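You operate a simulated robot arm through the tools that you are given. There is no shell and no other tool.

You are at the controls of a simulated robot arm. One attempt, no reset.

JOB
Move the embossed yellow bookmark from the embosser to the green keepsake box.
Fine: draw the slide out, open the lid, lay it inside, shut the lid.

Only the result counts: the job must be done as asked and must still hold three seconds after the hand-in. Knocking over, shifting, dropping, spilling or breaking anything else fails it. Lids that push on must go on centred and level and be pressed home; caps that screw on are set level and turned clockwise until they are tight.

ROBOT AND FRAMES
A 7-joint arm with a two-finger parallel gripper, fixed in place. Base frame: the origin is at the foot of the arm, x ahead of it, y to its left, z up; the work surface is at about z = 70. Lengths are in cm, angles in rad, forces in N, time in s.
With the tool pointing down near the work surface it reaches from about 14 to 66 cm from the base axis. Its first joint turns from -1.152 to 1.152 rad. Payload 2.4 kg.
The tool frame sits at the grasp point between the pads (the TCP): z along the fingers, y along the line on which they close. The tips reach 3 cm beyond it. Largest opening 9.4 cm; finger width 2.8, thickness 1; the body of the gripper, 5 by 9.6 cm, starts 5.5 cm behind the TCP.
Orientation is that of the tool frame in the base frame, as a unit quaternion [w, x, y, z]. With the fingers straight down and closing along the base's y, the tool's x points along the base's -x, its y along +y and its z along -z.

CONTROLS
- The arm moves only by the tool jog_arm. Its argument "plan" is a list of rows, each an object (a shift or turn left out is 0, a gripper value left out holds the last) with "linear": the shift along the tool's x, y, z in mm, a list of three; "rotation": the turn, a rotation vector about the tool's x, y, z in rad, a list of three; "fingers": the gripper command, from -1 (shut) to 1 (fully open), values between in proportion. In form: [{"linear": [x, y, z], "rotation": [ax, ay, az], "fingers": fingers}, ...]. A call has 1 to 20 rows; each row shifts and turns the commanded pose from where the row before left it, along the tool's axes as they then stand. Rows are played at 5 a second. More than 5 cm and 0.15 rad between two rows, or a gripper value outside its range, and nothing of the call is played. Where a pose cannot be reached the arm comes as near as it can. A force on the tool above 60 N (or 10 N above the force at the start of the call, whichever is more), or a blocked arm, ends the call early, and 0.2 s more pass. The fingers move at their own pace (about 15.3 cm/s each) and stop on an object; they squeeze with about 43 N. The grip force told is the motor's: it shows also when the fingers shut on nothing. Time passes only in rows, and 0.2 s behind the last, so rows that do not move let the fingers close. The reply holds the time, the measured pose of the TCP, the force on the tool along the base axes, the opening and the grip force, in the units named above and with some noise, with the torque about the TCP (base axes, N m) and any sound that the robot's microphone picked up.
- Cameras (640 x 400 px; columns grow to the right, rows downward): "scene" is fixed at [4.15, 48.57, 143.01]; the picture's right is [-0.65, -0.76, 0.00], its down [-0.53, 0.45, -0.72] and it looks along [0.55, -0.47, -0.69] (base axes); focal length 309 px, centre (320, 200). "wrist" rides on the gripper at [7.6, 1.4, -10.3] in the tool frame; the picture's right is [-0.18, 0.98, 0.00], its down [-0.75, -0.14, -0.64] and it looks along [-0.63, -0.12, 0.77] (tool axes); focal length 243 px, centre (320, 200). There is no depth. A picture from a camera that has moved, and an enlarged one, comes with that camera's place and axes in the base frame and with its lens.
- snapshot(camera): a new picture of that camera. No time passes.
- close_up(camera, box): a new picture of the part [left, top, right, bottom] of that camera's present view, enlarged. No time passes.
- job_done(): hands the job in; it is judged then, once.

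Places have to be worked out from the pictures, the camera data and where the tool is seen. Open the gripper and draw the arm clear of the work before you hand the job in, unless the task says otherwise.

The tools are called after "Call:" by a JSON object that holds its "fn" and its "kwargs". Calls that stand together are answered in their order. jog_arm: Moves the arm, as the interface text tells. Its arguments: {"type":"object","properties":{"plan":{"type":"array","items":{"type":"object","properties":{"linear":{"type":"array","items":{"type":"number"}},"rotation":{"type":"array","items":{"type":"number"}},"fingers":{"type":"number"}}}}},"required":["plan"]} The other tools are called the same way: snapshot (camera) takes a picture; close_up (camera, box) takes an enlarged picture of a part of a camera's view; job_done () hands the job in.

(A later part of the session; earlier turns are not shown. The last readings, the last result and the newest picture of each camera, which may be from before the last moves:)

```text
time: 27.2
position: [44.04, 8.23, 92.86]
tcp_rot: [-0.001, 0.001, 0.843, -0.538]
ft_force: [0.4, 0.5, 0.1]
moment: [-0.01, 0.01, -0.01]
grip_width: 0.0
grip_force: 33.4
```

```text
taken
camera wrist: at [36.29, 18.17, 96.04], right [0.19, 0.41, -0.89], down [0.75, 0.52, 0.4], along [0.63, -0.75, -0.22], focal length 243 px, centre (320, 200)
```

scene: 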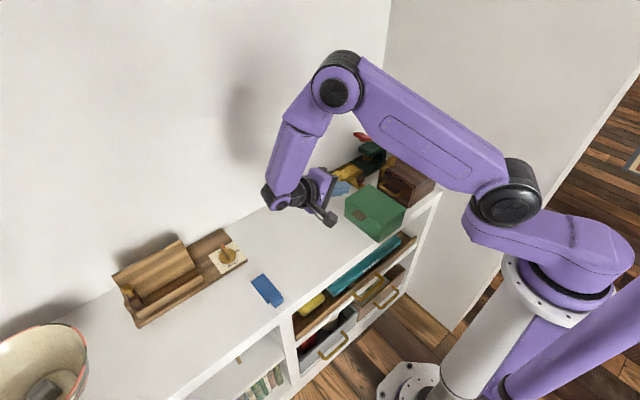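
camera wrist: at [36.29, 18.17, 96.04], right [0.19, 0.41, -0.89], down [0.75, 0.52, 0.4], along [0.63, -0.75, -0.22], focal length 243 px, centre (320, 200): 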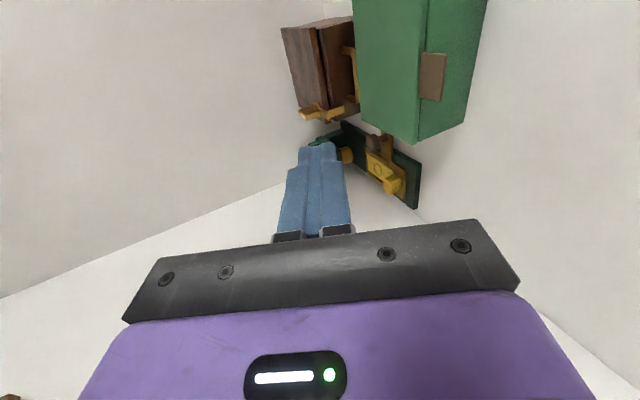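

The arm holds the 65° tilt well. I'll descend in front of the box to tab level (y≈8, clear of the tab) and check the view before sliding under it.

Call:
{"fn": "jog_arm", "kwargs": {"plan": [{"linear": [0, 38.1, 17.75]}, {"linear": [0, 38.1, 17.75]}, {"linear": [0, 38.1, 17.75]}, {"linear": [0, 38.1, 17.75]}, {}]}}

Call:
{"fn": "close_up", "kwargs": {"camera": "scene", "box": [240, 150, 420, 260]}}

Call:
{"fn": "snapshot", "kwargs": {"camera": "wrist"}}

```text
time: 28.4
position: [44.17, 8.27, 75.95]
tcp_rot: [-0.001, 0.001, 0.843, -0.537]
ft_force: [0.7, 0.3, -0.1]
moment: [0.01, 0.01, -0.02]
grip_width: 0.02
grip_force: 32.9
```

```text
3.56 times, centred on (330, 205) of scene
camera zoom: at [4.15, 48.57, 143.01], right [-0.65, -0.76, 0.0], down [-0.53, 0.45, -0.72], along [0.55, -0.47, -0.69], focal length 1099 px, centre (284, 182)
```

zoom: 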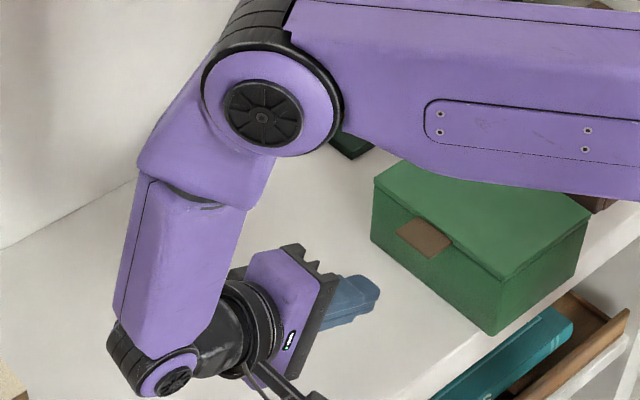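

```text
taken
camera wrist: at [36.42, 18.08, 79.08], right [0.19, 0.42, -0.89], down [0.75, 0.52, 0.4], along [0.63, -0.75, -0.22], focal length 243 px, centre (320, 200)
```

wrist: 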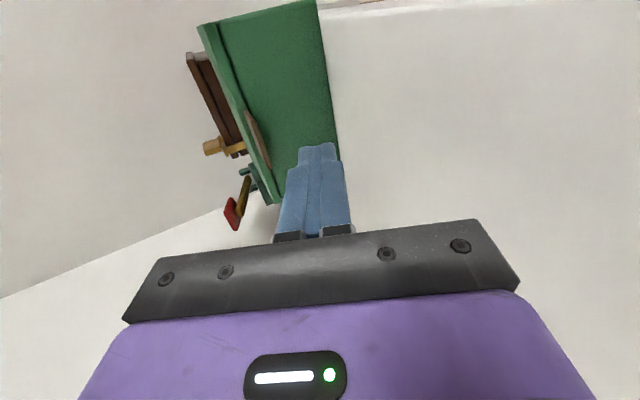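

The fingers are level with the space just under the tab and clear of everything. Sliding in under the tab toward -y now.

Call:
{"fn": "jog_arm", "kwargs": {"plan": [{"linear": [0, -8, 17.2]}, {"linear": [0, -8, 17.2]}, {"linear": [0, -7, 15]}, {}]}}

Call:
{"fn": "close_up", "kwargs": {"camera": "scene", "box": [290, 160, 420, 250]}}

Call:
{"fn": "close_up", "kwargs": {"camera": "wrist", "box": [200, 60, 420, 240]}}

```text
time: 29.4
position: [43.88, 2.71, 76.21]
tcp_rot: [-0.001, 0.001, 0.843, -0.537]
ft_force: [0.2, -0.1, 0.2]
moment: [0.0, 0.0, 0.0]
grip_width: 0.0
grip_force: 33.7
```

```text
4.44 times, centred on (355, 205) of scene
camera zoom: at [4.16, 48.57, 143.01], right [-0.65, -0.76, 0.0], down [-0.53, 0.45, -0.72], along [0.55, -0.47, -0.69], focal length 1374 px, centre (164, 178)
```

zoom: 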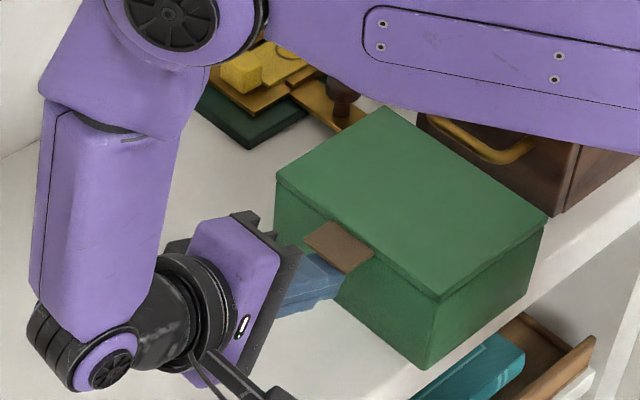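

```text
2.22 times, centred on (310, 150) of wrist
camera zoom: at [36.26, 12.57, 79.3], right [0.19, 0.42, -0.89], down [0.75, 0.52, 0.4], along [0.63, -0.75, -0.22], focal length 539 px, centre (342, 311)
```

zoom: 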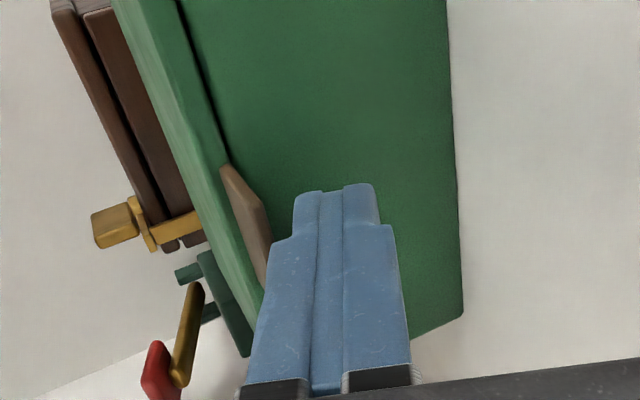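

The fingers are under the tab with no contact. I'll raise about 2 cm gently and verify that the lid opens while the box stays flat.

Call:
{"fn": "jog_arm", "kwargs": {"plan": [{"linear": [0, -4.85, -1.43]}, {"linear": [0, -4.85, -1.43]}, {"linear": [0, -4.85, -1.43]}, {"linear": [0, -4.85, -1.43]}, {}]}}

Call:
{"fn": "close_up", "kwargs": {"camera": "scene", "box": [290, 160, 420, 250]}}

Call:
{"fn": "close_up", "kwargs": {"camera": "wrist", "box": [200, 60, 420, 240]}}

```text
time: 30.6
position: [43.95, 2.55, 78.1]
tcp_rot: [0.0, 0.002, 0.843, -0.537]
ft_force: [1.0, 0.7, -0.7]
moment: [0.0, -0.04, -0.01]
grip_width: 0.02
grip_force: 32.8
```

```text
4.44 times, centred on (355, 205) of scene
camera zoom: at [4.16, 48.57, 143.01], right [-0.65, -0.76, 0.0], down [-0.53, 0.45, -0.72], along [0.55, -0.47, -0.69], focal length 1374 px, centre (164, 178)
```

zoom: 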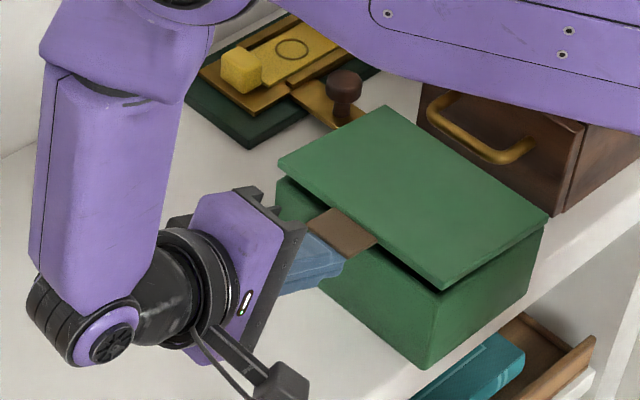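

```text
2.22 times, centred on (310, 150) of wrist
camera zoom: at [36.34, 12.38, 81.25], right [0.19, 0.42, -0.89], down [0.75, 0.52, 0.4], along [0.63, -0.75, -0.22], focal length 539 px, centre (342, 311)
```

zoom: 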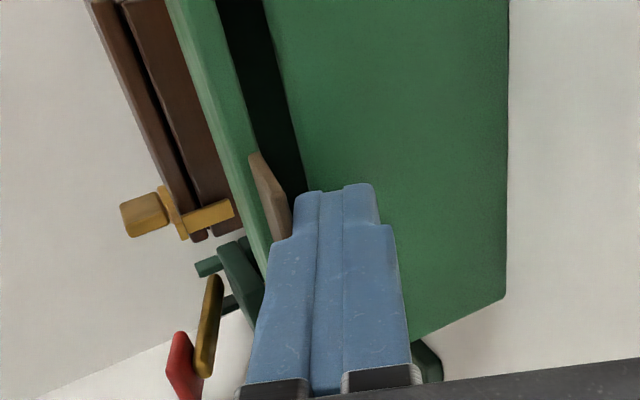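

The lid is rotating about its rear hinge and the box has stayed put. Continuing the lift to about 25°.

Call:
{"fn": "jog_arm", "kwargs": {"plan": [{"linear": [0, -7, -0.9]}, {"linear": [0, -7, -0.9]}, {"linear": [0, -7, -0.9]}, {"linear": [0, -7, -0.9]}, {"linear": [0, -7, -0.9]}, {"linear": [0, -7, -0.9]}, {}]}}

Call:
{"fn": "close_up", "kwargs": {"camera": "scene", "box": [290, 160, 420, 250]}}

Call:
{"fn": "close_up", "kwargs": {"camera": "wrist", "box": [200, 60, 420, 240]}}

```text
time: 32.2
position: [43.89, 1.34, 82.18]
tcp_rot: [-0.001, 0.001, 0.844, -0.537]
ft_force: [-0.2, -0.6, -0.4]
moment: [0.02, 0.0, -0.02]
grip_width: 0.0
grip_force: 32.8
```

```text
4.44 times, centred on (355, 205) of scene
camera zoom: at [4.15, 48.57, 143.01], right [-0.65, -0.76, 0.0], down [-0.53, 0.45, -0.72], along [0.55, -0.47, -0.69], focal length 1374 px, centre (164, 178)
```

zoom: 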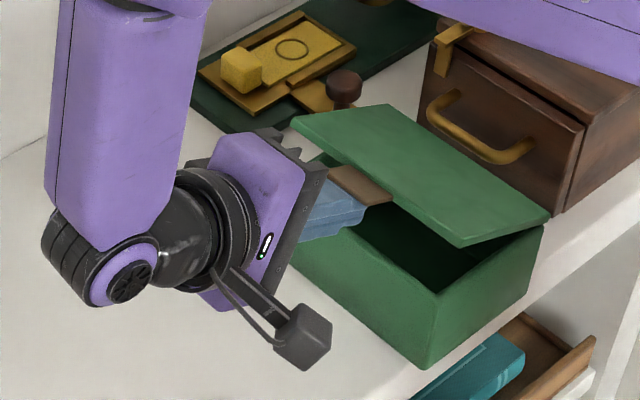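

```text
2.22 times, centred on (310, 150) of wrist
camera zoom: at [36.27, 11.11, 85.3], right [0.18, 0.42, -0.89], down [0.75, 0.52, 0.4], along [0.63, -0.75, -0.22], focal length 539 px, centre (342, 311)
```

zoom: 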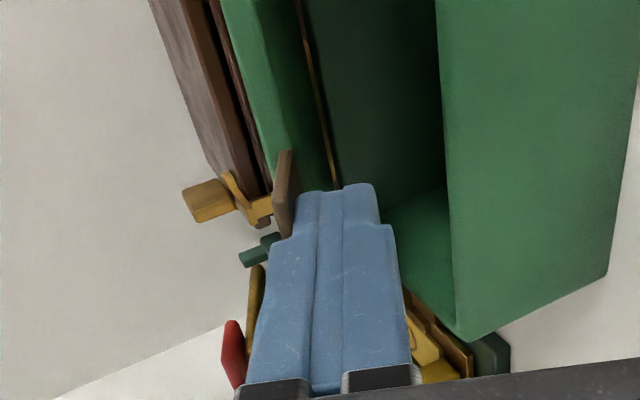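

The lid is open about 22°, the box is stationary and its interior is empty. Now I rotate about the hinge, turning the tool with the lid, in small increments.

Call:
{"fn": "jog_arm", "kwargs": {"plan": [{"linear": [0, -14.5, -0.3], "rotation": [-0.1, 0, 0]}, {"linear": [0, -14.5, -0.3], "rotation": [-0.1, 0, 0]}, {"linear": [0, -14.5, -0.3], "rotation": [-0.1, 0, 0]}, {"linear": [0, -14.5, -0.3], "rotation": [-0.1, 0, 0]}, {}]}}

Call:
{"fn": "close_up", "kwargs": {"camera": "scene", "box": [290, 140, 420, 250]}}

Call:
{"fn": "close_up", "kwargs": {"camera": "wrist", "box": [200, 60, 420, 240]}}

```text
time: 33.4
position: [43.97, -1.82, 87.01]
tcp_rot: [0.0, 0.001, 0.933, -0.359]
ft_force: [0.6, 1.8, 0.2]
moment: [0.0, 0.0, 0.02]
grip_width: 0.02
grip_force: 32.0
```

```text
3.64 times, centred on (355, 195) of scene
camera zoom: at [4.16, 48.57, 143.01], right [-0.65, -0.76, 0.0], down [-0.53, 0.45, -0.72], along [0.55, -0.47, -0.69], focal length 1124 px, centre (193, 218)
```

zoom: 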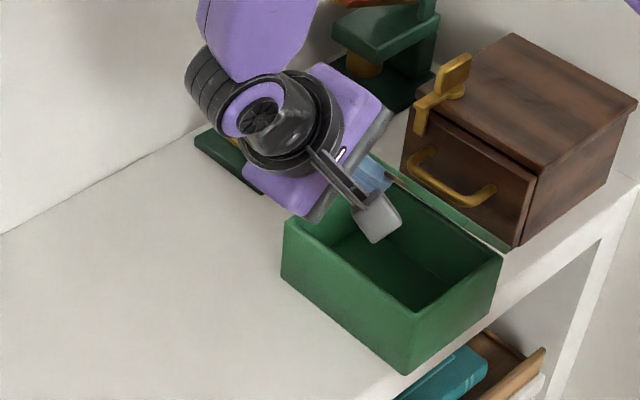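

```text
2.22 times, centred on (310, 150) of wrist
camera zoom: at [36.29, 6.01, 93.8], right [0.18, 0.73, -0.66], down [0.75, 0.32, 0.57], along [0.63, -0.6, -0.49], focal length 539 px, centre (342, 311)
```

zoom: 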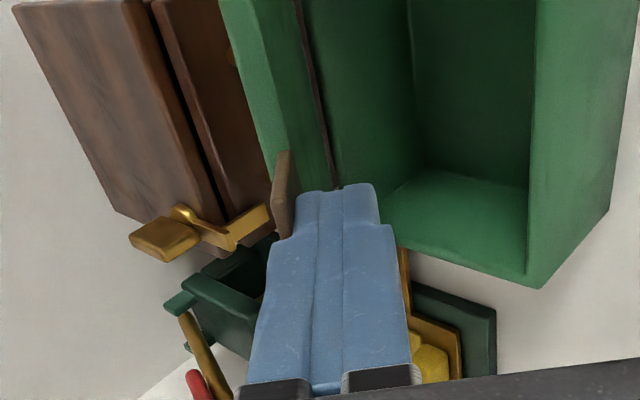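

The lid is at about 48° and the box is still in place. Continuing the same rotation.

Call:
{"fn": "jog_arm", "kwargs": {"plan": [{"linear": [0, -14.5, -0.3], "rotation": [-0.1, 0, 0]}, {"linear": [0, -14.5, -0.3], "rotation": [-0.1, 0, 0]}, {"linear": [0, -14.5, -0.3], "rotation": [-0.1, 0, 0]}, {"linear": [0, -14.5, -0.3], "rotation": [-0.1, 0, 0]}, {"linear": [0, -14.5, -0.3], "rotation": [-0.1, 0, 0]}, {}]}}

Call:
{"fn": "close_up", "kwargs": {"camera": "scene", "box": [290, 140, 420, 250]}}

Call:
{"fn": "close_up", "kwargs": {"camera": "wrist", "box": [200, 60, 420, 240]}}

```text
time: 34.8
position: [43.9, -7.82, 90.78]
tcp_rot: [0.001, 0.001, 0.993, -0.116]
ft_force: [-0.3, 0.0, 0.3]
moment: [-0.02, -0.04, -0.01]
grip_width: 0.0
grip_force: 33.1
```

```text
3.64 times, centred on (355, 195) of scene
camera zoom: at [4.16, 48.56, 143.01], right [-0.65, -0.76, 0.0], down [-0.53, 0.45, -0.72], along [0.55, -0.47, -0.69], focal length 1124 px, centre (193, 218)
```

zoom: 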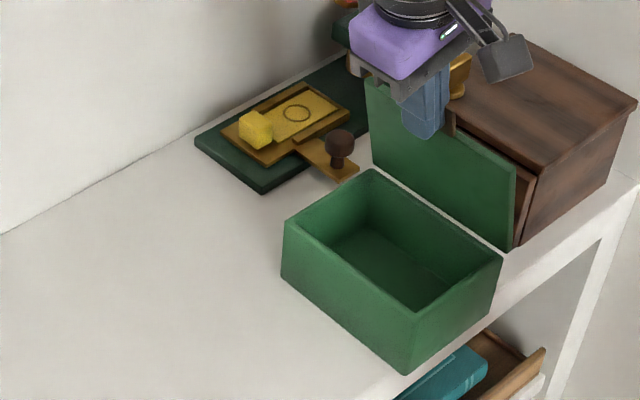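

```text
2.22 times, centred on (310, 150) of wrist
camera zoom: at [36.26, -4.24, 100.51], right [0.19, 0.96, -0.23], down [0.75, 0.01, 0.66], along [0.63, -0.29, -0.72], focal length 539 px, centre (342, 311)
```

zoom: 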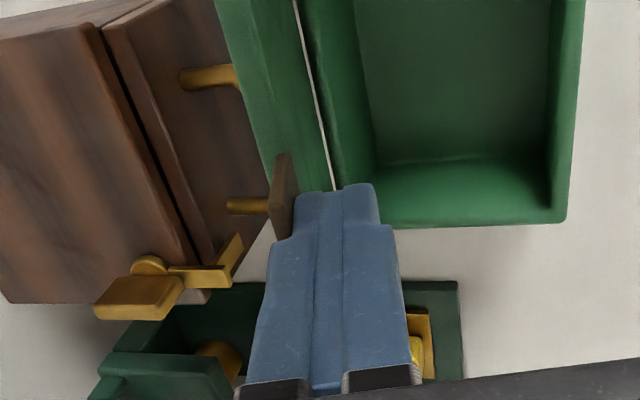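

The lid is at about 77°. Continuing past vertical in small steps, watching the force for the hinge stop.

Call:
{"fn": "jog_arm", "kwargs": {"plan": [{"linear": [0, -14.5, -0.3], "rotation": [-0.1, 0, 0]}, {"linear": [0, -14.5, -0.3], "rotation": [-0.1, 0, 0]}, {"linear": [0, -14.5, -0.3], "rotation": [-0.1, 0, 0]}, {}]}}

Call:
{"fn": "close_up", "kwargs": {"camera": "scene", "box": [290, 140, 420, 250]}}

Call:
{"fn": "snapshot", "kwargs": {"camera": "wrist"}}

```text
time: 35.8
position: [44.06, -12.15, 91.27]
tcp_rot: [0.0, 0.0, 0.999, 0.033]
ft_force: [-0.9, 1.0, -0.6]
moment: [0.0, -0.03, 0.01]
grip_width: 0.02
grip_force: 32.7
```

```text
3.64 times, centred on (355, 195) of scene
camera zoom: at [4.16, 48.56, 143.01], right [-0.65, -0.76, 0.0], down [-0.53, 0.45, -0.72], along [0.55, -0.47, -0.69], focal length 1124 px, centre (193, 218)
```

zoom: 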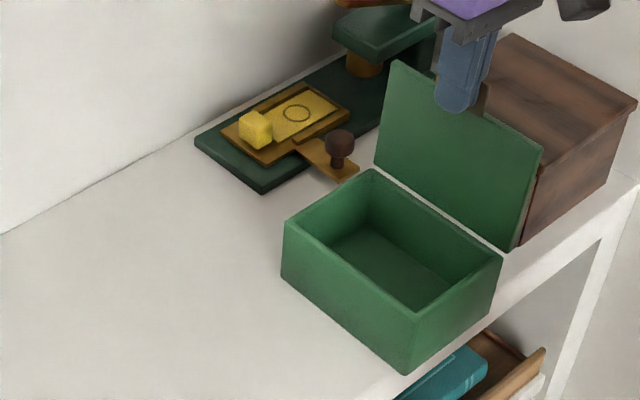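

```text
taken
camera wrist: at [36.21, -11.48, 101.77], right [0.19, 0.98, 0.07], down [0.75, -0.19, 0.63], along [0.63, -0.07, -0.77], focal length 243 px, centre (320, 200)
```

wrist: 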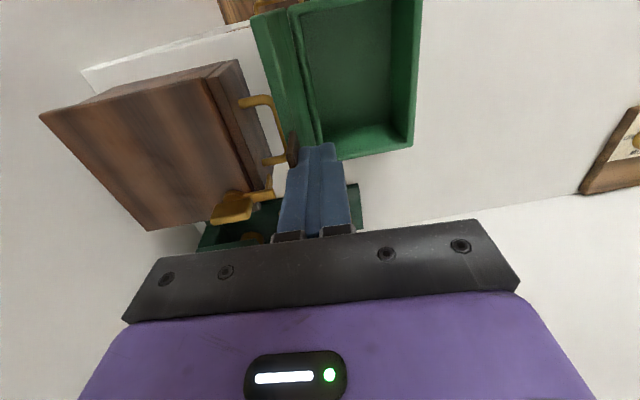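

Call:
{"fn": "jog_arm", "kwargs": {"plan": [{"linear": [0, -14.5, -0.3], "rotation": [-0.1, 0, 0]}, {"linear": [0, -9, -0.2], "rotation": [-0.06, 0, 0]}, {}]}}

Call:
{"fn": "close_up", "kwargs": {"camera": "scene", "box": [290, 140, 420, 250]}}

Call:
{"fn": "close_up", "kwargs": {"camera": "wrist", "box": [200, 60, 420, 240]}}

```text
time: 36.6
position: [43.94, -14.43, 90.99]
tcp_rot: [0.0, 0.001, 0.994, 0.112]
ft_force: [0.3, 0.4, 0.5]
moment: [0.03, -0.02, 0.04]
grip_width: 0.0
grip_force: 33.0
```

```text
3.64 times, centred on (355, 195) of scene
camera zoom: at [4.16, 48.57, 143.01], right [-0.65, -0.76, 0.0], down [-0.53, 0.45, -0.72], along [0.55, -0.47, -0.69], focal length 1124 px, centre (193, 218)
```

zoom: 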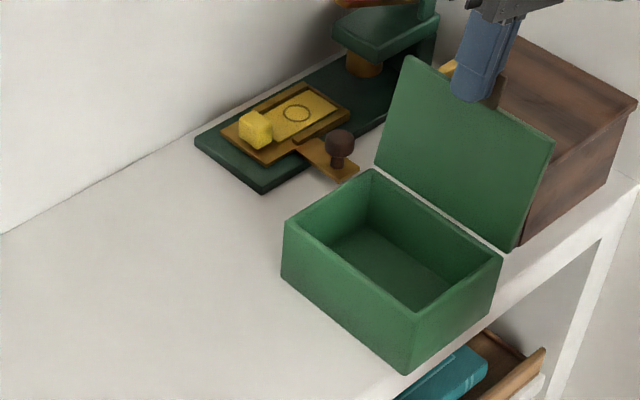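

```text
2.22 times, centred on (310, 150) of wrist
camera zoom: at [36.29, -15.45, 101.57], right [0.19, 0.96, 0.22], down [0.75, -0.28, 0.59], along [0.63, 0.06, -0.77], focal length 539 px, centre (342, 311)
```

zoom: 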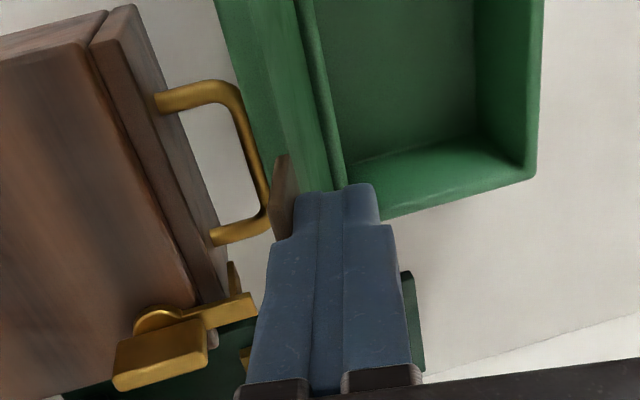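

The lid is at about 103° and the box hasn't moved. I'll back the fingers off toward +y and see whether the lid stays open by itself.

Call:
{"fn": "jog_arm", "kwargs": {"plan": [{"linear": [0, 10, 0]}, {"linear": [0, 20, 0]}, {"linear": [0, 30, 0], "rotation": [0.1, 0, 0]}, {"linear": [0, 0, 0], "rotation": [0.126, 0, 0]}, {}, {}]}}

Call:
{"fn": "close_up", "kwargs": {"camera": "scene", "box": [290, 140, 420, 250]}}

Call:
{"fn": "snapshot", "kwargs": {"camera": "wrist"}}

```text
time: 38.0
position: [43.87, -8.52, 92.41]
tcp_rot: [0.0, 0.001, 1.0, -0.001]
ft_force: [-0.1, -0.3, -0.3]
moment: [-0.02, -0.01, -0.02]
grip_width: 0.0
grip_force: 33.0
```

```text
3.64 times, centred on (355, 195) of scene
camera zoom: at [4.15, 48.57, 143.01], right [-0.65, -0.76, 0.0], down [-0.53, 0.45, -0.72], along [0.55, -0.47, -0.69], focal length 1124 px, centre (193, 218)
```

zoom: 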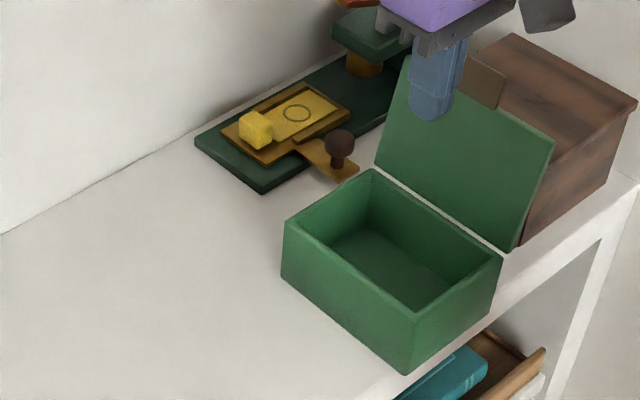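

```text
taken
camera wrist: at [36.09, -7.23, 102.84], right [0.19, 0.98, 0.0], down [0.75, -0.14, 0.64], along [0.63, -0.12, -0.77], focal length 243 px, centre (320, 200)
```

wrist: 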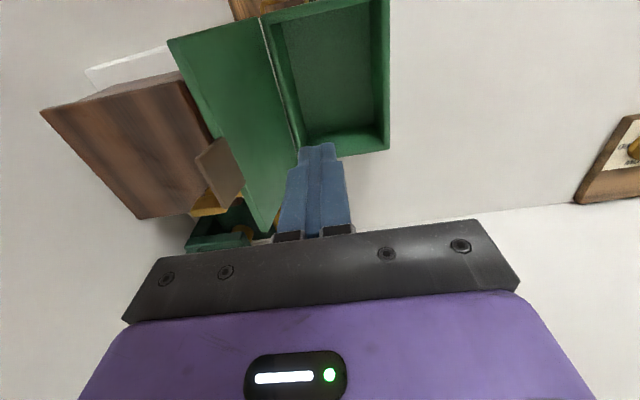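

The lid stays open on its own. Now the bookmark: I'll go over to above its block at (64.7, -11.4), passing high and clear of the lid.

Call:
{"fn": "jog_arm", "kwargs": {"plan": [{"linear": [0, 0, -20]}, {"linear": [-42, 0, 0]}, {"linear": [-42, 0, 0]}, {"linear": [-42, -5, 0]}, {"linear": [-42, -12, 0], "fingers": 0.2}, {"linear": [-40, -12, 0]}, {"linear": [0, 0, 40]}, {"linear": [0, 0, 30]}, {}]}}

Call:
{"fn": "snapshot", "kwargs": {"camera": "wrist"}}

Call:
{"fn": "close_up", "kwargs": {"camera": "scene", "box": [320, 110, 420, 200]}}

```text
time: 40.0
position: [65.06, -11.7, 87.36]
tcp_rot: [-0.001, 0.0, 1.0, 0.0]
ft_force: [-0.8, -0.4, -0.4]
moment: [0.01, -0.02, 0.01]
grip_width: 5.62
grip_force: 0.0
```

```text
taken
camera wrist: at [57.32, -10.42, 97.82], right [0.19, 0.98, 0.0], down [0.75, -0.14, 0.64], along [0.63, -0.12, -0.77], focal length 243 px, centre (320, 200)
```

wrist: 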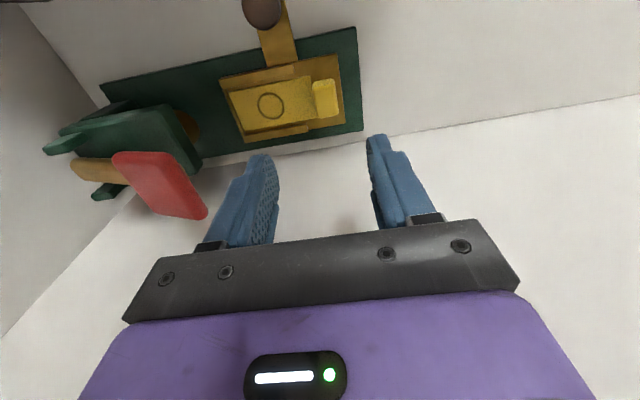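

```text
4.44 times, centred on (370, 155) of scene
camera zoom: at [4.15, 48.57, 143.01], right [-0.65, -0.76, 0.0], down [-0.53, 0.45, -0.72], along [0.55, -0.47, -0.69], focal length 1374 px, centre (98, 400)
```

zoom: 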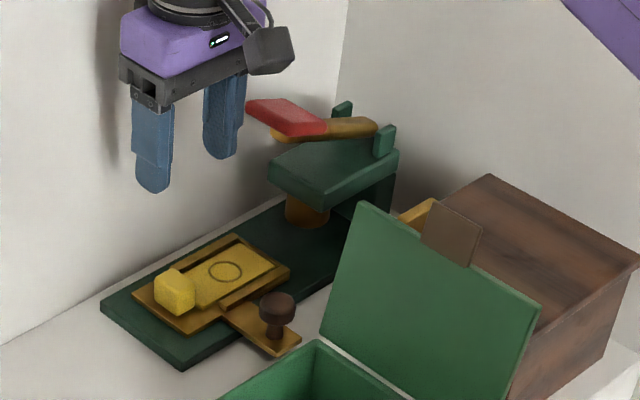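

Call:
{"fn": "close_up", "kwargs": {"camera": "wrist", "box": [220, 40, 380, 150]}}

```text
3.64 times, centred on (300, 95) of wrist
camera zoom: at [57.32, -10.42, 97.82], right [0.19, 0.98, 0.0], down [0.75, -0.14, 0.64], along [0.63, -0.12, -0.77], focal length 882 px, centre (393, 582)
```

zoom: 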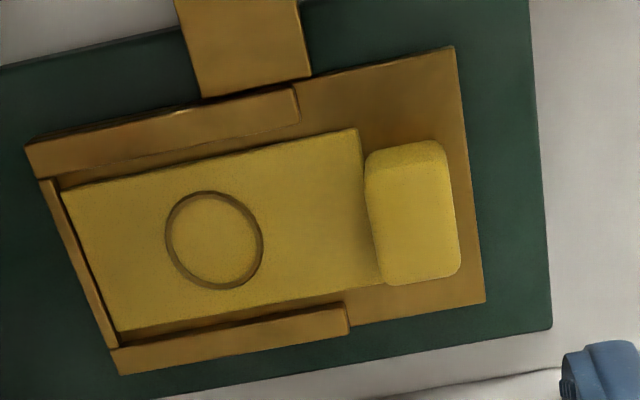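

The block's top centre is at about (64.6, -11.3), 2.0 cm thick along y. Fine-aligning and descending part-way, fingers closing along y.

Call:
{"fn": "jog_arm", "kwargs": {"plan": [{"linear": [4.6, 4, 20]}, {"linear": [0, 0, 30]}, {"linear": [0, 0, 25]}, {}]}}

Call:
{"fn": "close_up", "kwargs": {"camera": "wrist", "box": [220, 80, 420, 230]}}

Call:
{"fn": "close_up", "kwargs": {"camera": "scene", "box": [320, 130, 400, 200]}}

```text
time: 41.0
position: [64.34, -11.2, 80.26]
tcp_rot: [0.0, 0.001, 1.0, 0.0]
ft_force: [-0.1, 0.2, -0.8]
moment: [-0.03, 0.04, -0.01]
grip_width: 5.65
grip_force: 0.2
```

```text
2.67 times, centred on (320, 155) of wrist
camera zoom: at [56.63, -9.89, 90.57], right [0.19, 0.98, 0.0], down [0.75, -0.14, 0.64], along [0.63, -0.12, -0.77], focal length 647 px, centre (320, 320)
```

zoom: 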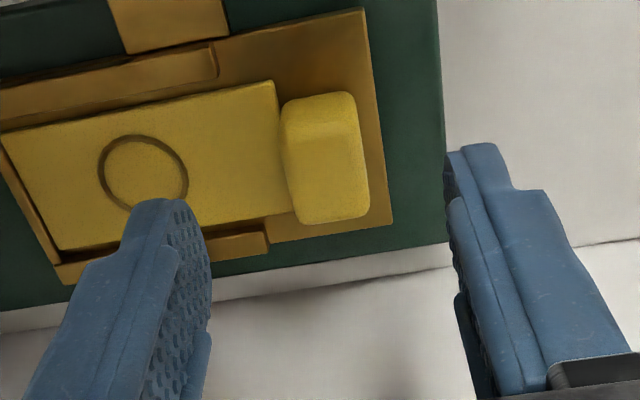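

```text
5.71 times, centred on (360, 165) of scene
camera zoom: at [4.15, 48.57, 143.01], right [-0.65, -0.76, 0.0], down [-0.53, 0.45, -0.72], along [0.55, -0.47, -0.69], focal length 1766 px, centre (91, 400)
```

zoom: 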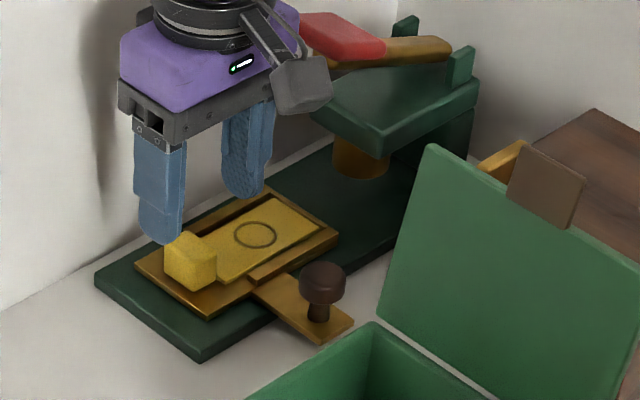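

Aligned. Descending the rest of the way so the tips end just above the strip on either side of the block.

Call:
{"fn": "jog_arm", "kwargs": {"plan": [{"linear": [-1.5, 0, 15]}, {"linear": [0, 0, 13]}, {"linear": [0, 0, 9]}, {}]}}

Call:
{"fn": "close_up", "kwargs": {"camera": "wrist", "box": [220, 80, 420, 230]}}

Call:
{"fn": "close_up", "kwargs": {"camera": "scene", "box": [325, 145, 385, 195]}}

```text
time: 42.0
position: [64.39, -11.18, 76.45]
tcp_rot: [0.0, 0.001, 1.0, 0.0]
ft_force: [0.3, -0.3, 0.5]
moment: [-0.03, 0.03, -0.02]
grip_width: 5.68
grip_force: 0.0
```

```text
2.67 times, centred on (320, 155) of wrist
camera zoom: at [56.67, -9.77, 86.77], right [0.19, 0.98, 0.0], down [0.75, -0.14, 0.64], along [0.63, -0.12, -0.77], focal length 647 px, centre (320, 320)
```

zoom: 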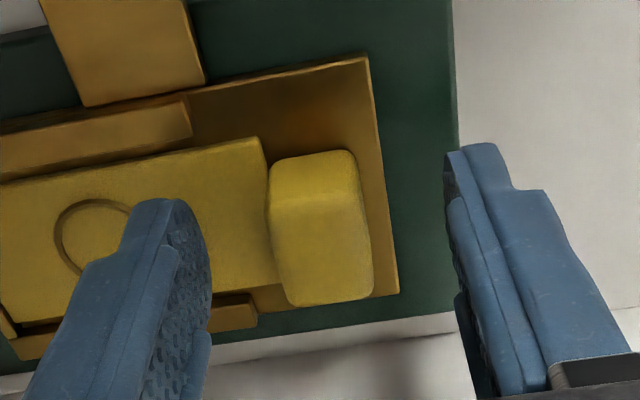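

```text
8.00 times, centred on (355, 170) of scene
camera zoom: at [4.15, 48.57, 143.01], right [-0.65, -0.76, 0.0], down [-0.53, 0.45, -0.72], along [0.55, -0.47, -0.69], focal length 2473 px, centre (40, 440)
```

zoom: 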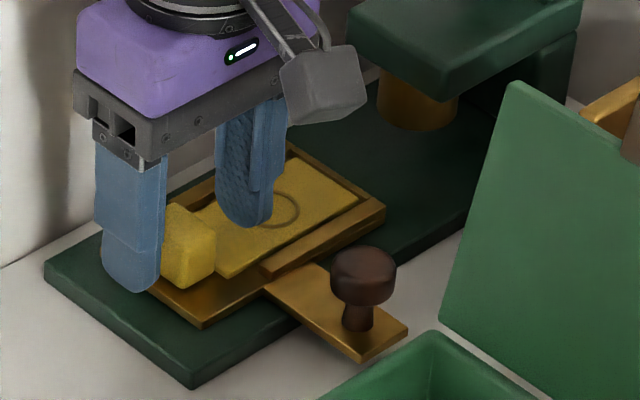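

The fingers straddle the block evenly with no contact. Closing on it.

Call:
{"fn": "jog_arm", "kwargs": {"plan": [{"fingers": -0.3}, {"fingers": -1}, {}, {}]}}

Call:
{"fn": "close_up", "kwargs": {"camera": "wrist", "box": [220, 80, 420, 230]}}

Call:
{"fn": "close_up", "kwargs": {"camera": "scene", "box": [325, 145, 385, 195]}}

```text
time: 43.0
position: [64.3, -11.16, 76.37]
tcp_rot: [0.0, 0.001, 1.0, 0.0]
ft_force: [-0.1, -0.4, 0.0]
moment: [0.04, 0.02, 0.0]
grip_width: 2.09
grip_force: 42.7
```

```text
2.67 times, centred on (320, 155) of wrist
camera zoom: at [56.66, -9.77, 86.77], right [0.19, 0.98, 0.0], down [0.75, -0.14, 0.64], along [0.63, -0.12, -0.77], focal length 647 px, centre (320, 320)
```

zoom: 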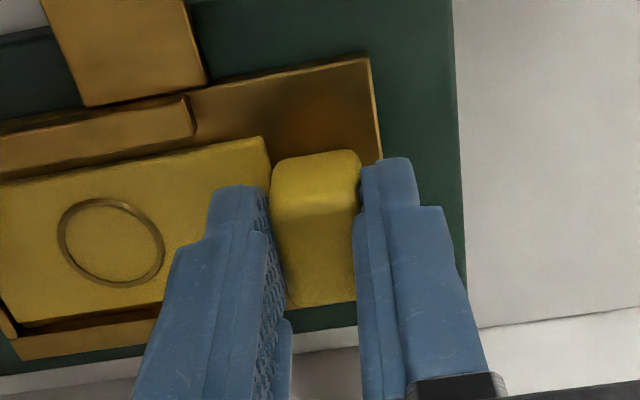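

```text
8.00 times, centred on (355, 170) of scene
camera zoom: at [4.16, 48.57, 143.01], right [-0.65, -0.76, 0.0], down [-0.53, 0.45, -0.72], along [0.55, -0.47, -0.69], focal length 2473 px, centre (40, 440)
```

zoom: 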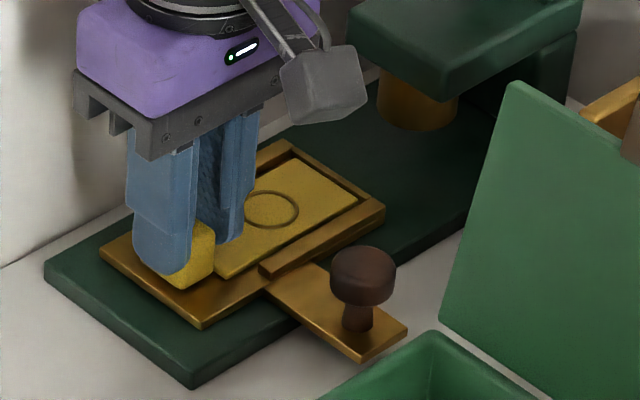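

The block is gripped at 2.09 cm. I'll lift 1.2 cm slowly and check that the strip comes up level, out of the recess.

Call:
{"fn": "jog_arm", "kwargs": {"plan": [{"linear": [0, 0, -3]}, {"linear": [0, 0, -4]}, {"linear": [0, 0, -5]}, {}]}}

Call:
{"fn": "close_up", "kwargs": {"camera": "scene", "box": [325, 145, 385, 195]}}

```text
time: 44.0
position: [64.27, -11.11, 77.5]
tcp_rot: [0.001, 0.0, 1.0, 0.0]
ft_force: [-0.8, -0.6, -0.6]
moment: [-0.01, 0.02, 0.01]
grip_width: 2.08
grip_force: 43.1
```

```text
8.00 times, centred on (355, 170) of scene
camera zoom: at [4.16, 48.57, 143.01], right [-0.65, -0.76, 0.0], down [-0.53, 0.45, -0.72], along [0.55, -0.47, -0.69], focal length 2473 px, centre (40, 440)
```

zoom: 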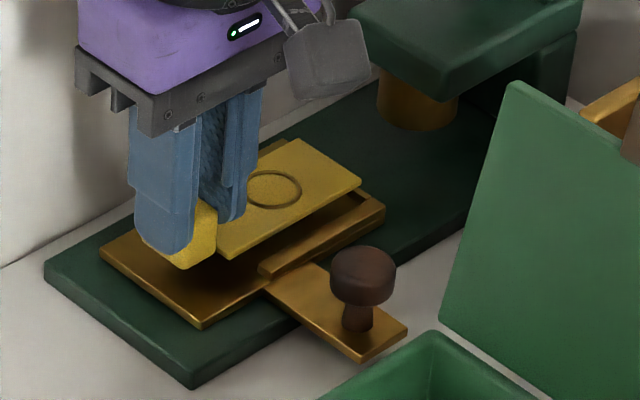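

The bookmark came up level and the slide stayed put. I'll move it up and toward +y away from the press lever, then raise it well above the lid, bring it back toward the box and yaw 90° so it lies along the box's long side.

Call:
{"fn": "jog_arm", "kwargs": {"plan": [{"linear": [0, 0, -17]}, {"linear": [0, 0, -18]}, {"linear": [0, 30, 0]}, {"linear": [0, 30, 0]}, {"linear": [10, 0, -38]}, {"linear": [15, 0, -38]}, {"linear": [20, 0, -38]}, {"linear": [20, 0, -38]}, {"linear": [20, 0, -10]}, {}]}}

Call:
{"fn": "snapshot", "kwargs": {"camera": "wrist"}}

Call:
{"fn": "snapshot", "kwargs": {"camera": "scene"}}

```text
time: 46.2
position: [56.08, -5.09, 97.19]
tcp_rot: [0.0, 0.001, 1.0, -0.001]
ft_force: [0.6, 0.4, -0.4]
moment: [0.03, 0.0, 0.03]
grip_width: 2.09
grip_force: 42.9
```

```text
taken
camera wrist: at [48.34, -3.67, 107.55], right [0.19, 0.98, 0.0], down [0.75, -0.14, 0.64], along [0.63, -0.12, -0.77], focal length 243 px, centre (320, 200)
```

wrist: 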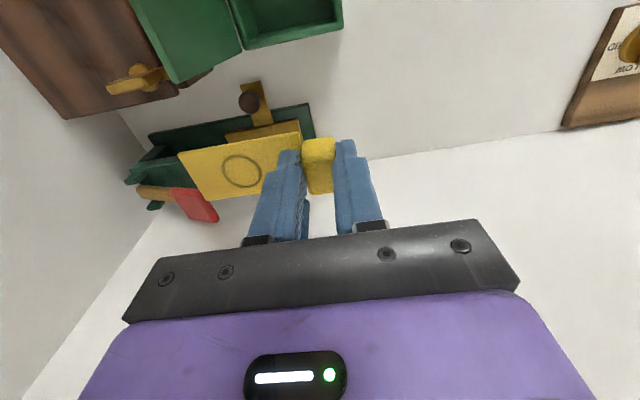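

```text
taken
```

scene: 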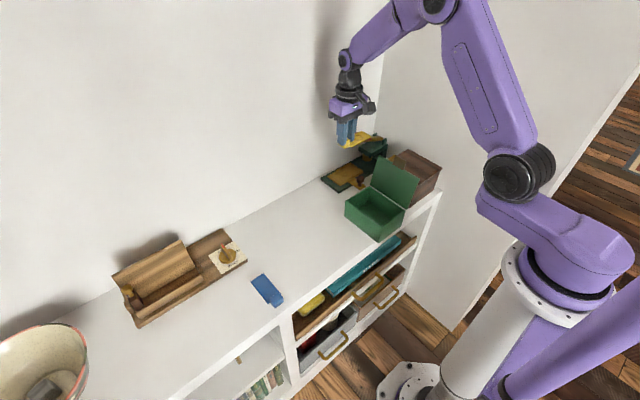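

The bookmark is secure and level. Rotating the tool by 90° at this height.

Call:
{"fn": "jog_arm", "kwargs": {"plan": [{"rotation": [0, 0, 0.1428]}, {"rotation": [0, 0, 0.1428]}, {"rotation": [0, 0, 0.1428]}, {"rotation": [0, 0, 0.1428]}, {"rotation": [0, 0, 0.1428]}, {"rotation": [0, 0, 0.1428]}, {"rotation": [0, 0, 0.1428]}, {"rotation": [0, 0, 0.1428]}, {"rotation": [0, 0, 0.1428]}, {"rotation": [0, 0, 0.1428]}, {"rotation": [0, 0, 0.1428]}, {}]}}

Call:
{"fn": "snapshot", "kwargs": {"camera": "wrist"}}

```text
time: 48.8
position: [55.94, -5.15, 97.25]
tcp_rot: [0.0, 0.709, 0.705, 0.0]
ft_force: [-0.5, -0.6, -0.2]
moment: [-0.02, -0.02, 0.0]
grip_width: 2.08
grip_force: 43.6
```

```text
taken
camera wrist: at [57.29, 2.25, 107.65], right [0.98, -0.19, 0.0], down [-0.14, -0.75, 0.64], along [-0.12, -0.63, -0.77], focal length 243 px, centre (320, 200)
```

wrist: 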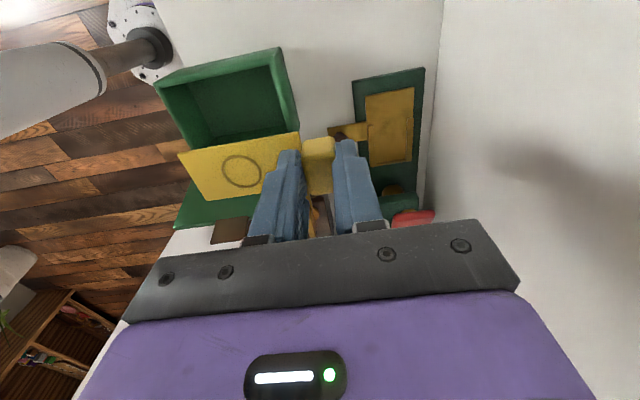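

Now moving over the box (x≈47.2, y≈-7) at the same height and checking the alignment.

Call:
{"fn": "jog_arm", "kwargs": {"plan": [{"linear": [-9, -43, 0]}, {"linear": [-9, -44, 0]}, {}]}}

Call:
{"fn": "snapshot", "kwargs": {"camera": "wrist"}}

Call:
{"fn": "close_up", "kwargs": {"camera": "scene", "box": [320, 90, 430, 250]}}

```text
time: 49.6
position: [46.92, -6.76, 97.22]
tcp_rot: [0.001, 0.708, 0.706, -0.001]
ft_force: [-0.1, -1.3, 0.0]
moment: [0.04, 0.0, -0.05]
grip_width: 2.07
grip_force: 42.7
```

```text
taken
camera wrist: at [48.25, 0.79, 107.6], right [0.98, -0.19, 0.0], down [-0.14, -0.75, 0.64], along [-0.12, -0.63, -0.77], focal length 243 px, centre (320, 200)
```

wrist: 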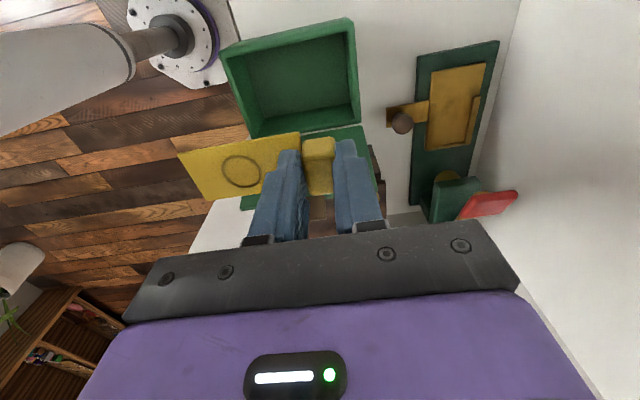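

```text
2.50 times, centred on (375, 170) of scene
camera zoom: at [4.15, 48.57, 143.01], right [-0.65, -0.76, 0.0], down [-0.53, 0.45, -0.72], along [0.55, -0.47, -0.69], focal length 773 px, centre (182, 275)
```

zoom: 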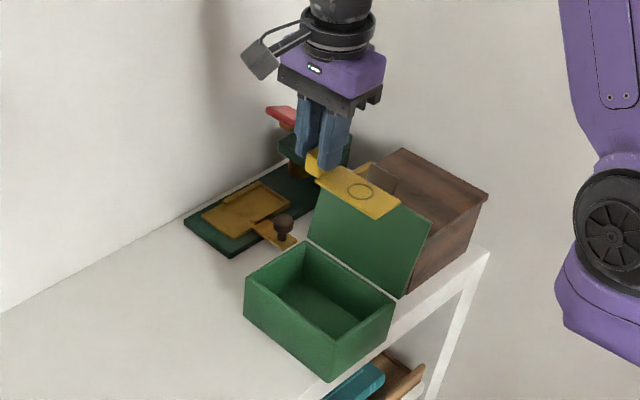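

Call:
{"fn": "close_up", "kwargs": {"camera": "wrist", "box": [170, 0, 400, 220]}}

```text
1.82 times, centred on (285, 110) of wrist
camera zoom: at [48.25, 0.79, 107.6], right [0.98, -0.19, 0.0], down [-0.14, -0.75, 0.64], along [-0.12, -0.63, -0.77], focal length 441 px, centre (384, 364)
```

zoom: 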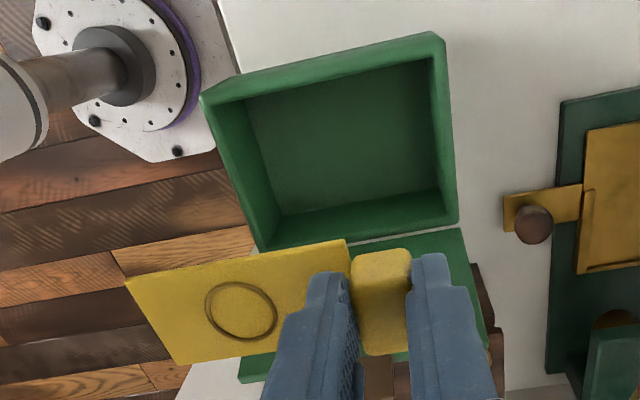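

The rim spans x≈36.5–51.05 and y≈-12 to -1.5; the bookmark's tail is about 9.2 cm behind the TCP. With TCP at x≈47.2, y≈-6.8 the bookmark and the fingers both fit inside. Descending to just above the rim to verify.

Call:
{"fn": "jog_arm", "kwargs": {"plan": [{"linear": [0, 2.5, 30]}, {"linear": [0, 0, 40]}, {"linear": [0, 0, 40]}, {"linear": [0, 0, 35]}, {}]}}

Call:
{"fn": "close_up", "kwargs": {"camera": "wrist", "box": [130, 60, 440, 250]}}

Call:
{"fn": "close_up", "kwargs": {"camera": "scene", "box": [325, 130, 425, 250]}}

```text
time: 50.8
position: [47.29, -6.99, 82.58]
tcp_rot: [0.0, 0.708, 0.707, 0.0]
ft_force: [0.7, -0.3, -0.1]
moment: [0.0, -0.01, 0.03]
grip_width: 2.05
grip_force: 42.9
```

```text
2.06 times, centred on (285, 155) of wrist
camera zoom: at [48.67, 0.65, 92.86], right [0.98, -0.19, 0.0], down [-0.14, -0.75, 0.64], along [-0.12, -0.63, -0.77], focal length 501 px, centre (392, 293)
```

zoom: 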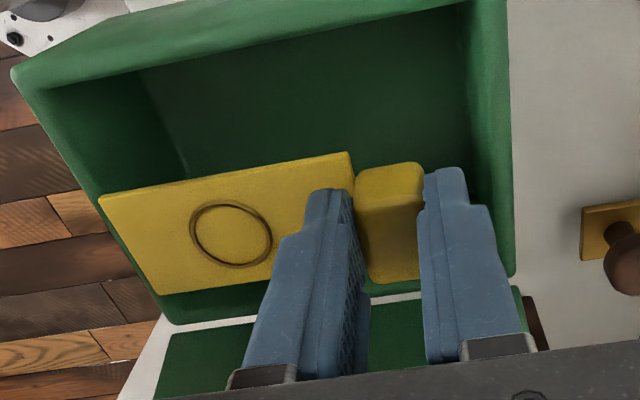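

```text
3.33 times, centred on (375, 190) of scene
camera zoom: at [4.16, 48.57, 143.01], right [-0.65, -0.76, 0.0], down [-0.53, 0.45, -0.72], along [0.55, -0.47, -0.69], focal length 1030 px, centre (137, 233)
```

zoom: 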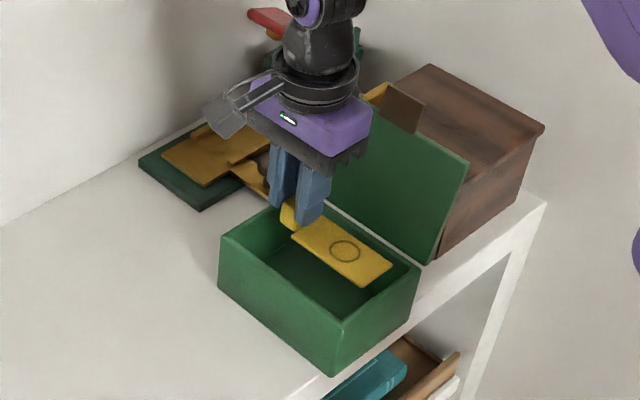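

The bookmark lies centred in the opening (x≈38.4–48.7, y≈-9.1 to -5.1). I'll shift 3 mm toward -x for finger room and descend into the box, stopping above the floor.

Call:
{"fn": "jog_arm", "kwargs": {"plan": [{"linear": [0, -3, 10]}, {"linear": [0, 0, 18]}, {"linear": [0, 0, 18]}, {"linear": [0, 0, 15]}, {}]}}

Call:
{"fn": "close_up", "kwargs": {"camera": "wrist", "box": [130, 60, 440, 250]}}

Call:
{"fn": "close_up", "kwargs": {"camera": "scene", "box": [335, 160, 415, 250]}}

```text
time: 52.0
position: [46.97, -7.03, 76.55]
tcp_rot: [0.001, 0.708, 0.707, 0.0]
ft_force: [0.2, 0.3, -0.5]
moment: [-0.02, 0.0, -0.02]
grip_width: 2.09
grip_force: 42.7
```

```text
2.06 times, centred on (285, 155) of wrist
camera zoom: at [48.47, 0.51, 86.98], right [0.98, -0.19, 0.0], down [-0.14, -0.75, 0.64], along [-0.12, -0.63, -0.77], focal length 501 px, centre (392, 293)
```

zoom: 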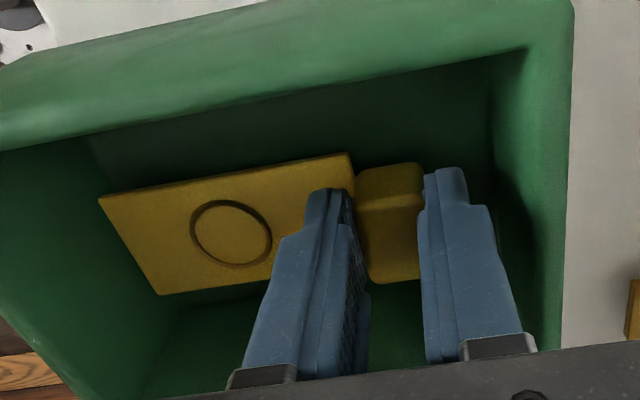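

```text
4.44 times, centred on (375, 205) of scene
camera zoom: at [4.16, 48.57, 143.01], right [-0.65, -0.76, 0.0], down [-0.53, 0.45, -0.72], along [0.55, -0.47, -0.69], focal length 1374 px, centre (76, 178)
```

zoom: 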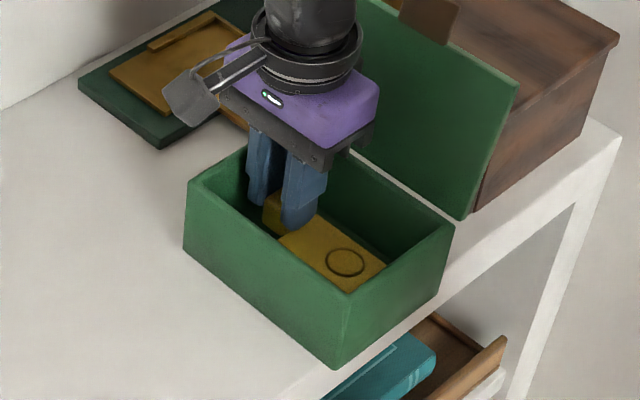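

It's inside with clearance all round. Lowering slowly to find the floor by force.

Call:
{"fn": "jog_arm", "kwargs": {"plan": [{"linear": [0, 0, 4]}, {"linear": [0, 0, 4]}, {"linear": [0, 0, 3]}, {}]}}

```text
time: 53.0
position: [47.01, -6.99, 75.39]
tcp_rot: [0.0, 0.708, 0.707, 0.0]
ft_force: [-0.5, 0.0, 0.8]
moment: [-0.01, -0.02, -0.03]
grip_width: 2.05
grip_force: 42.9
```

Call:
{"fn": "jog_arm", "kwargs": {"plan": [{"linear": [0, 0, 2]}, {"linear": [0, 0, 2]}, {}]}}

```text
time: 53.8
position: [47.21, -7.02, 75.13]
tcp_rot: [0.0, 0.708, 0.706, 0.0]
ft_force: [-7.0, 1.2, 36.4]
moment: [-0.13, 0.3, -0.05]
grip_width: 2.05
grip_force: 43.2
```

Floor contact at TCP z≈75.2. I'll ease back up 2 mm to shed the load before releasing.

Call:
{"fn": "jog_arm", "kwargs": {"plan": [{"linear": [0, 0, -2]}, {}]}}

```text
time: 54.4
position: [46.96, -6.98, 75.32]
tcp_rot: [0.0, 0.708, 0.706, 0.0]
ft_force: [-0.4, -0.6, -1.1]
moment: [0.01, 0.04, 0.01]
grip_width: 2.04
grip_force: 43.1
```

Load is off and the bookmark is within about 1 mm of the floor. Opening the fingers modestly (to 3.4 cm, clear of the end wall) and rising straight up.

Call:
{"fn": "jog_arm", "kwargs": {"plan": [{"fingers": -0.277}, {}, {}, {"linear": [0, 0, -10]}, {"linear": [0, 0, -20]}, {"linear": [0, 0, -35]}, {"linear": [0, 0, -45]}, {"linear": [0, 0, -45]}, {"linear": [0, 0, -45]}, {}]}}

Call:
{"fn": "snapshot", "kwargs": {"camera": "wrist"}}

Call:
{"fn": "close_up", "kwargs": {"camera": "scene", "box": [325, 130, 425, 250]}}

```text
time: 56.6
position: [47.3, -6.84, 95.47]
tcp_rot: [0.001, 0.707, 0.707, 0.0]
ft_force: [-0.9, -0.9, -0.2]
moment: [0.01, 0.01, -0.01]
grip_width: 3.41
grip_force: 0.1
```

```text
taken
camera wrist: at [48.65, 0.77, 105.82], right [0.98, -0.19, 0.0], down [-0.14, -0.75, 0.64], along [-0.12, -0.63, -0.77], focal length 243 px, centre (320, 200)
```

wrist: 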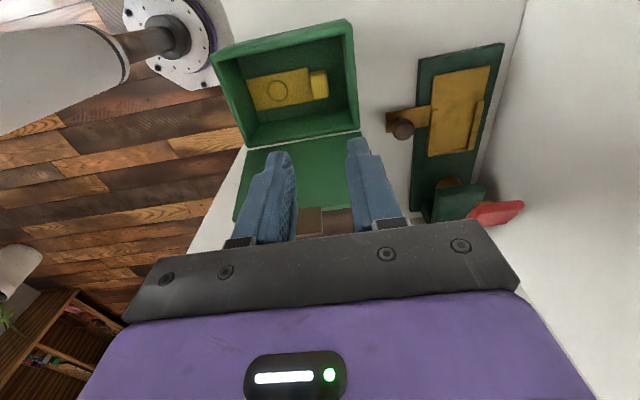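

```text
3.33 times, centred on (375, 190) of scene
camera zoom: at [4.15, 48.57, 143.01], right [-0.65, -0.76, 0.0], down [-0.53, 0.45, -0.72], along [0.55, -0.47, -0.69], focal length 1030 px, centre (137, 233)
```

zoom: 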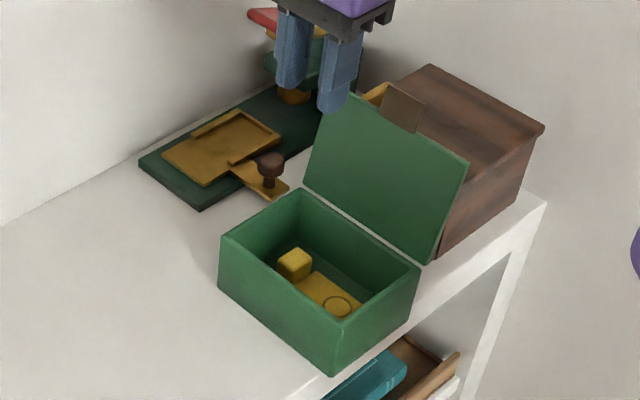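

The bookmark lies flat inside the box. To shut the lid under control, I'll straddle its tab loosely with the fingers and rotate back around the hinge. First I rise, return to yaw 0, move above the lid edge and tilt to match the lid's ~104° angle.

Call:
{"fn": "jog_arm", "kwargs": {"plan": [{"linear": [0, 0, -45]}, {"rotation": [0, 0, -0.1428]}, {"rotation": [0, 0, -0.1428]}, {"rotation": [0, 0, -0.1428]}, {"rotation": [0, 0, -0.1428]}, {"rotation": [0, 0, -0.1428]}, {"rotation": [0, 0, -0.1428]}, {"rotation": [0, 0, -0.1428]}, {"rotation": [0, 0, -0.1428]}, {"rotation": [0, 0, -0.1428]}, {"rotation": [0, 0, -0.1428]}, {"rotation": [0, 0, -0.1428], "fingers": -0.149}, {"linear": [12, -34, 0]}, {"linear": [11, -33, 0]}, {"linear": [11, -33, 0]}, {"rotation": [-0.122, 0, 0]}, {"rotation": [-0.122, 0, 0]}, {}]}}

Call:
{"fn": "snapshot", "kwargs": {"camera": "wrist"}}

Call:
{"fn": "close_up", "kwargs": {"camera": "scene", "box": [325, 90, 445, 250]}}

```text
time: 60.4
position: [43.77, -16.99, 99.88]
tcp_rot: [0.001, 0.001, 0.992, 0.123]
ft_force: [-0.1, -0.1, 0.1]
moment: [0.02, -0.01, -0.02]
grip_width: 4.02
grip_force: 0.0
```

```text
taken
camera wrist: at [36.15, -18.2, 110.27], right [0.19, 0.95, 0.24], down [0.75, -0.29, 0.59], along [0.63, 0.07, -0.77], focal length 243 px, centre (320, 200)
```

wrist: 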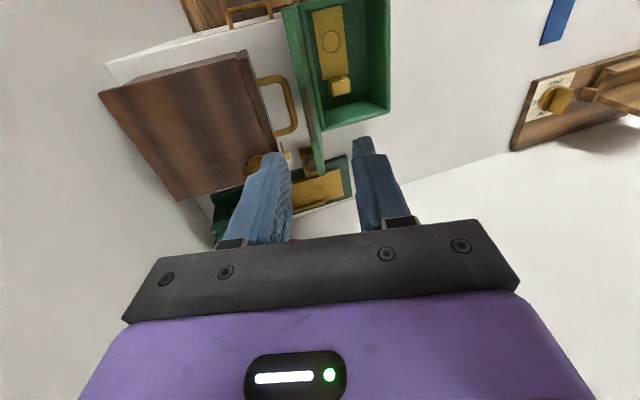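

```text
2.50 times, centred on (385, 170) of scene
camera zoom: at [4.16, 48.57, 143.01], right [-0.65, -0.76, 0.0], down [-0.53, 0.45, -0.72], along [0.55, -0.47, -0.69], focal length 773 px, centre (158, 275)
```

zoom: 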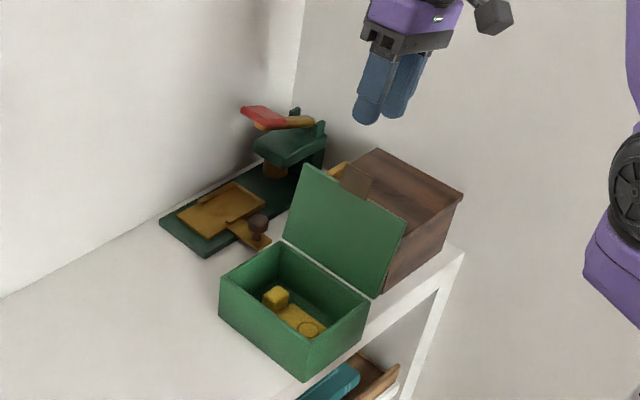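

Call:
{"fn": "close_up", "kwargs": {"camera": "wrist", "box": [220, 60, 420, 250]}}

```text
2.11 times, centred on (320, 155) of wrist
camera zoom: at [36.15, -18.2, 110.27], right [0.19, 0.95, 0.24], down [0.75, -0.29, 0.59], along [0.63, 0.07, -0.77], focal length 511 px, centre (320, 295)
```

zoom: 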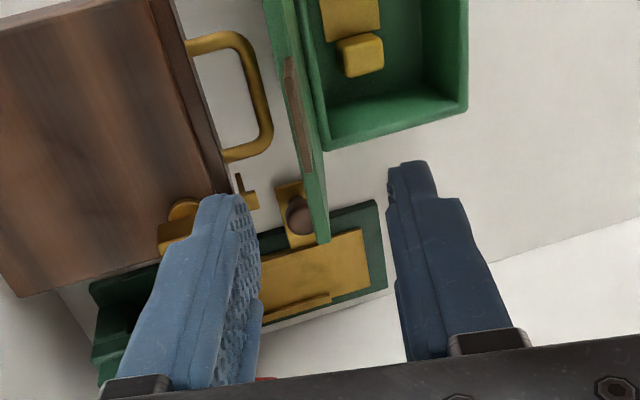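

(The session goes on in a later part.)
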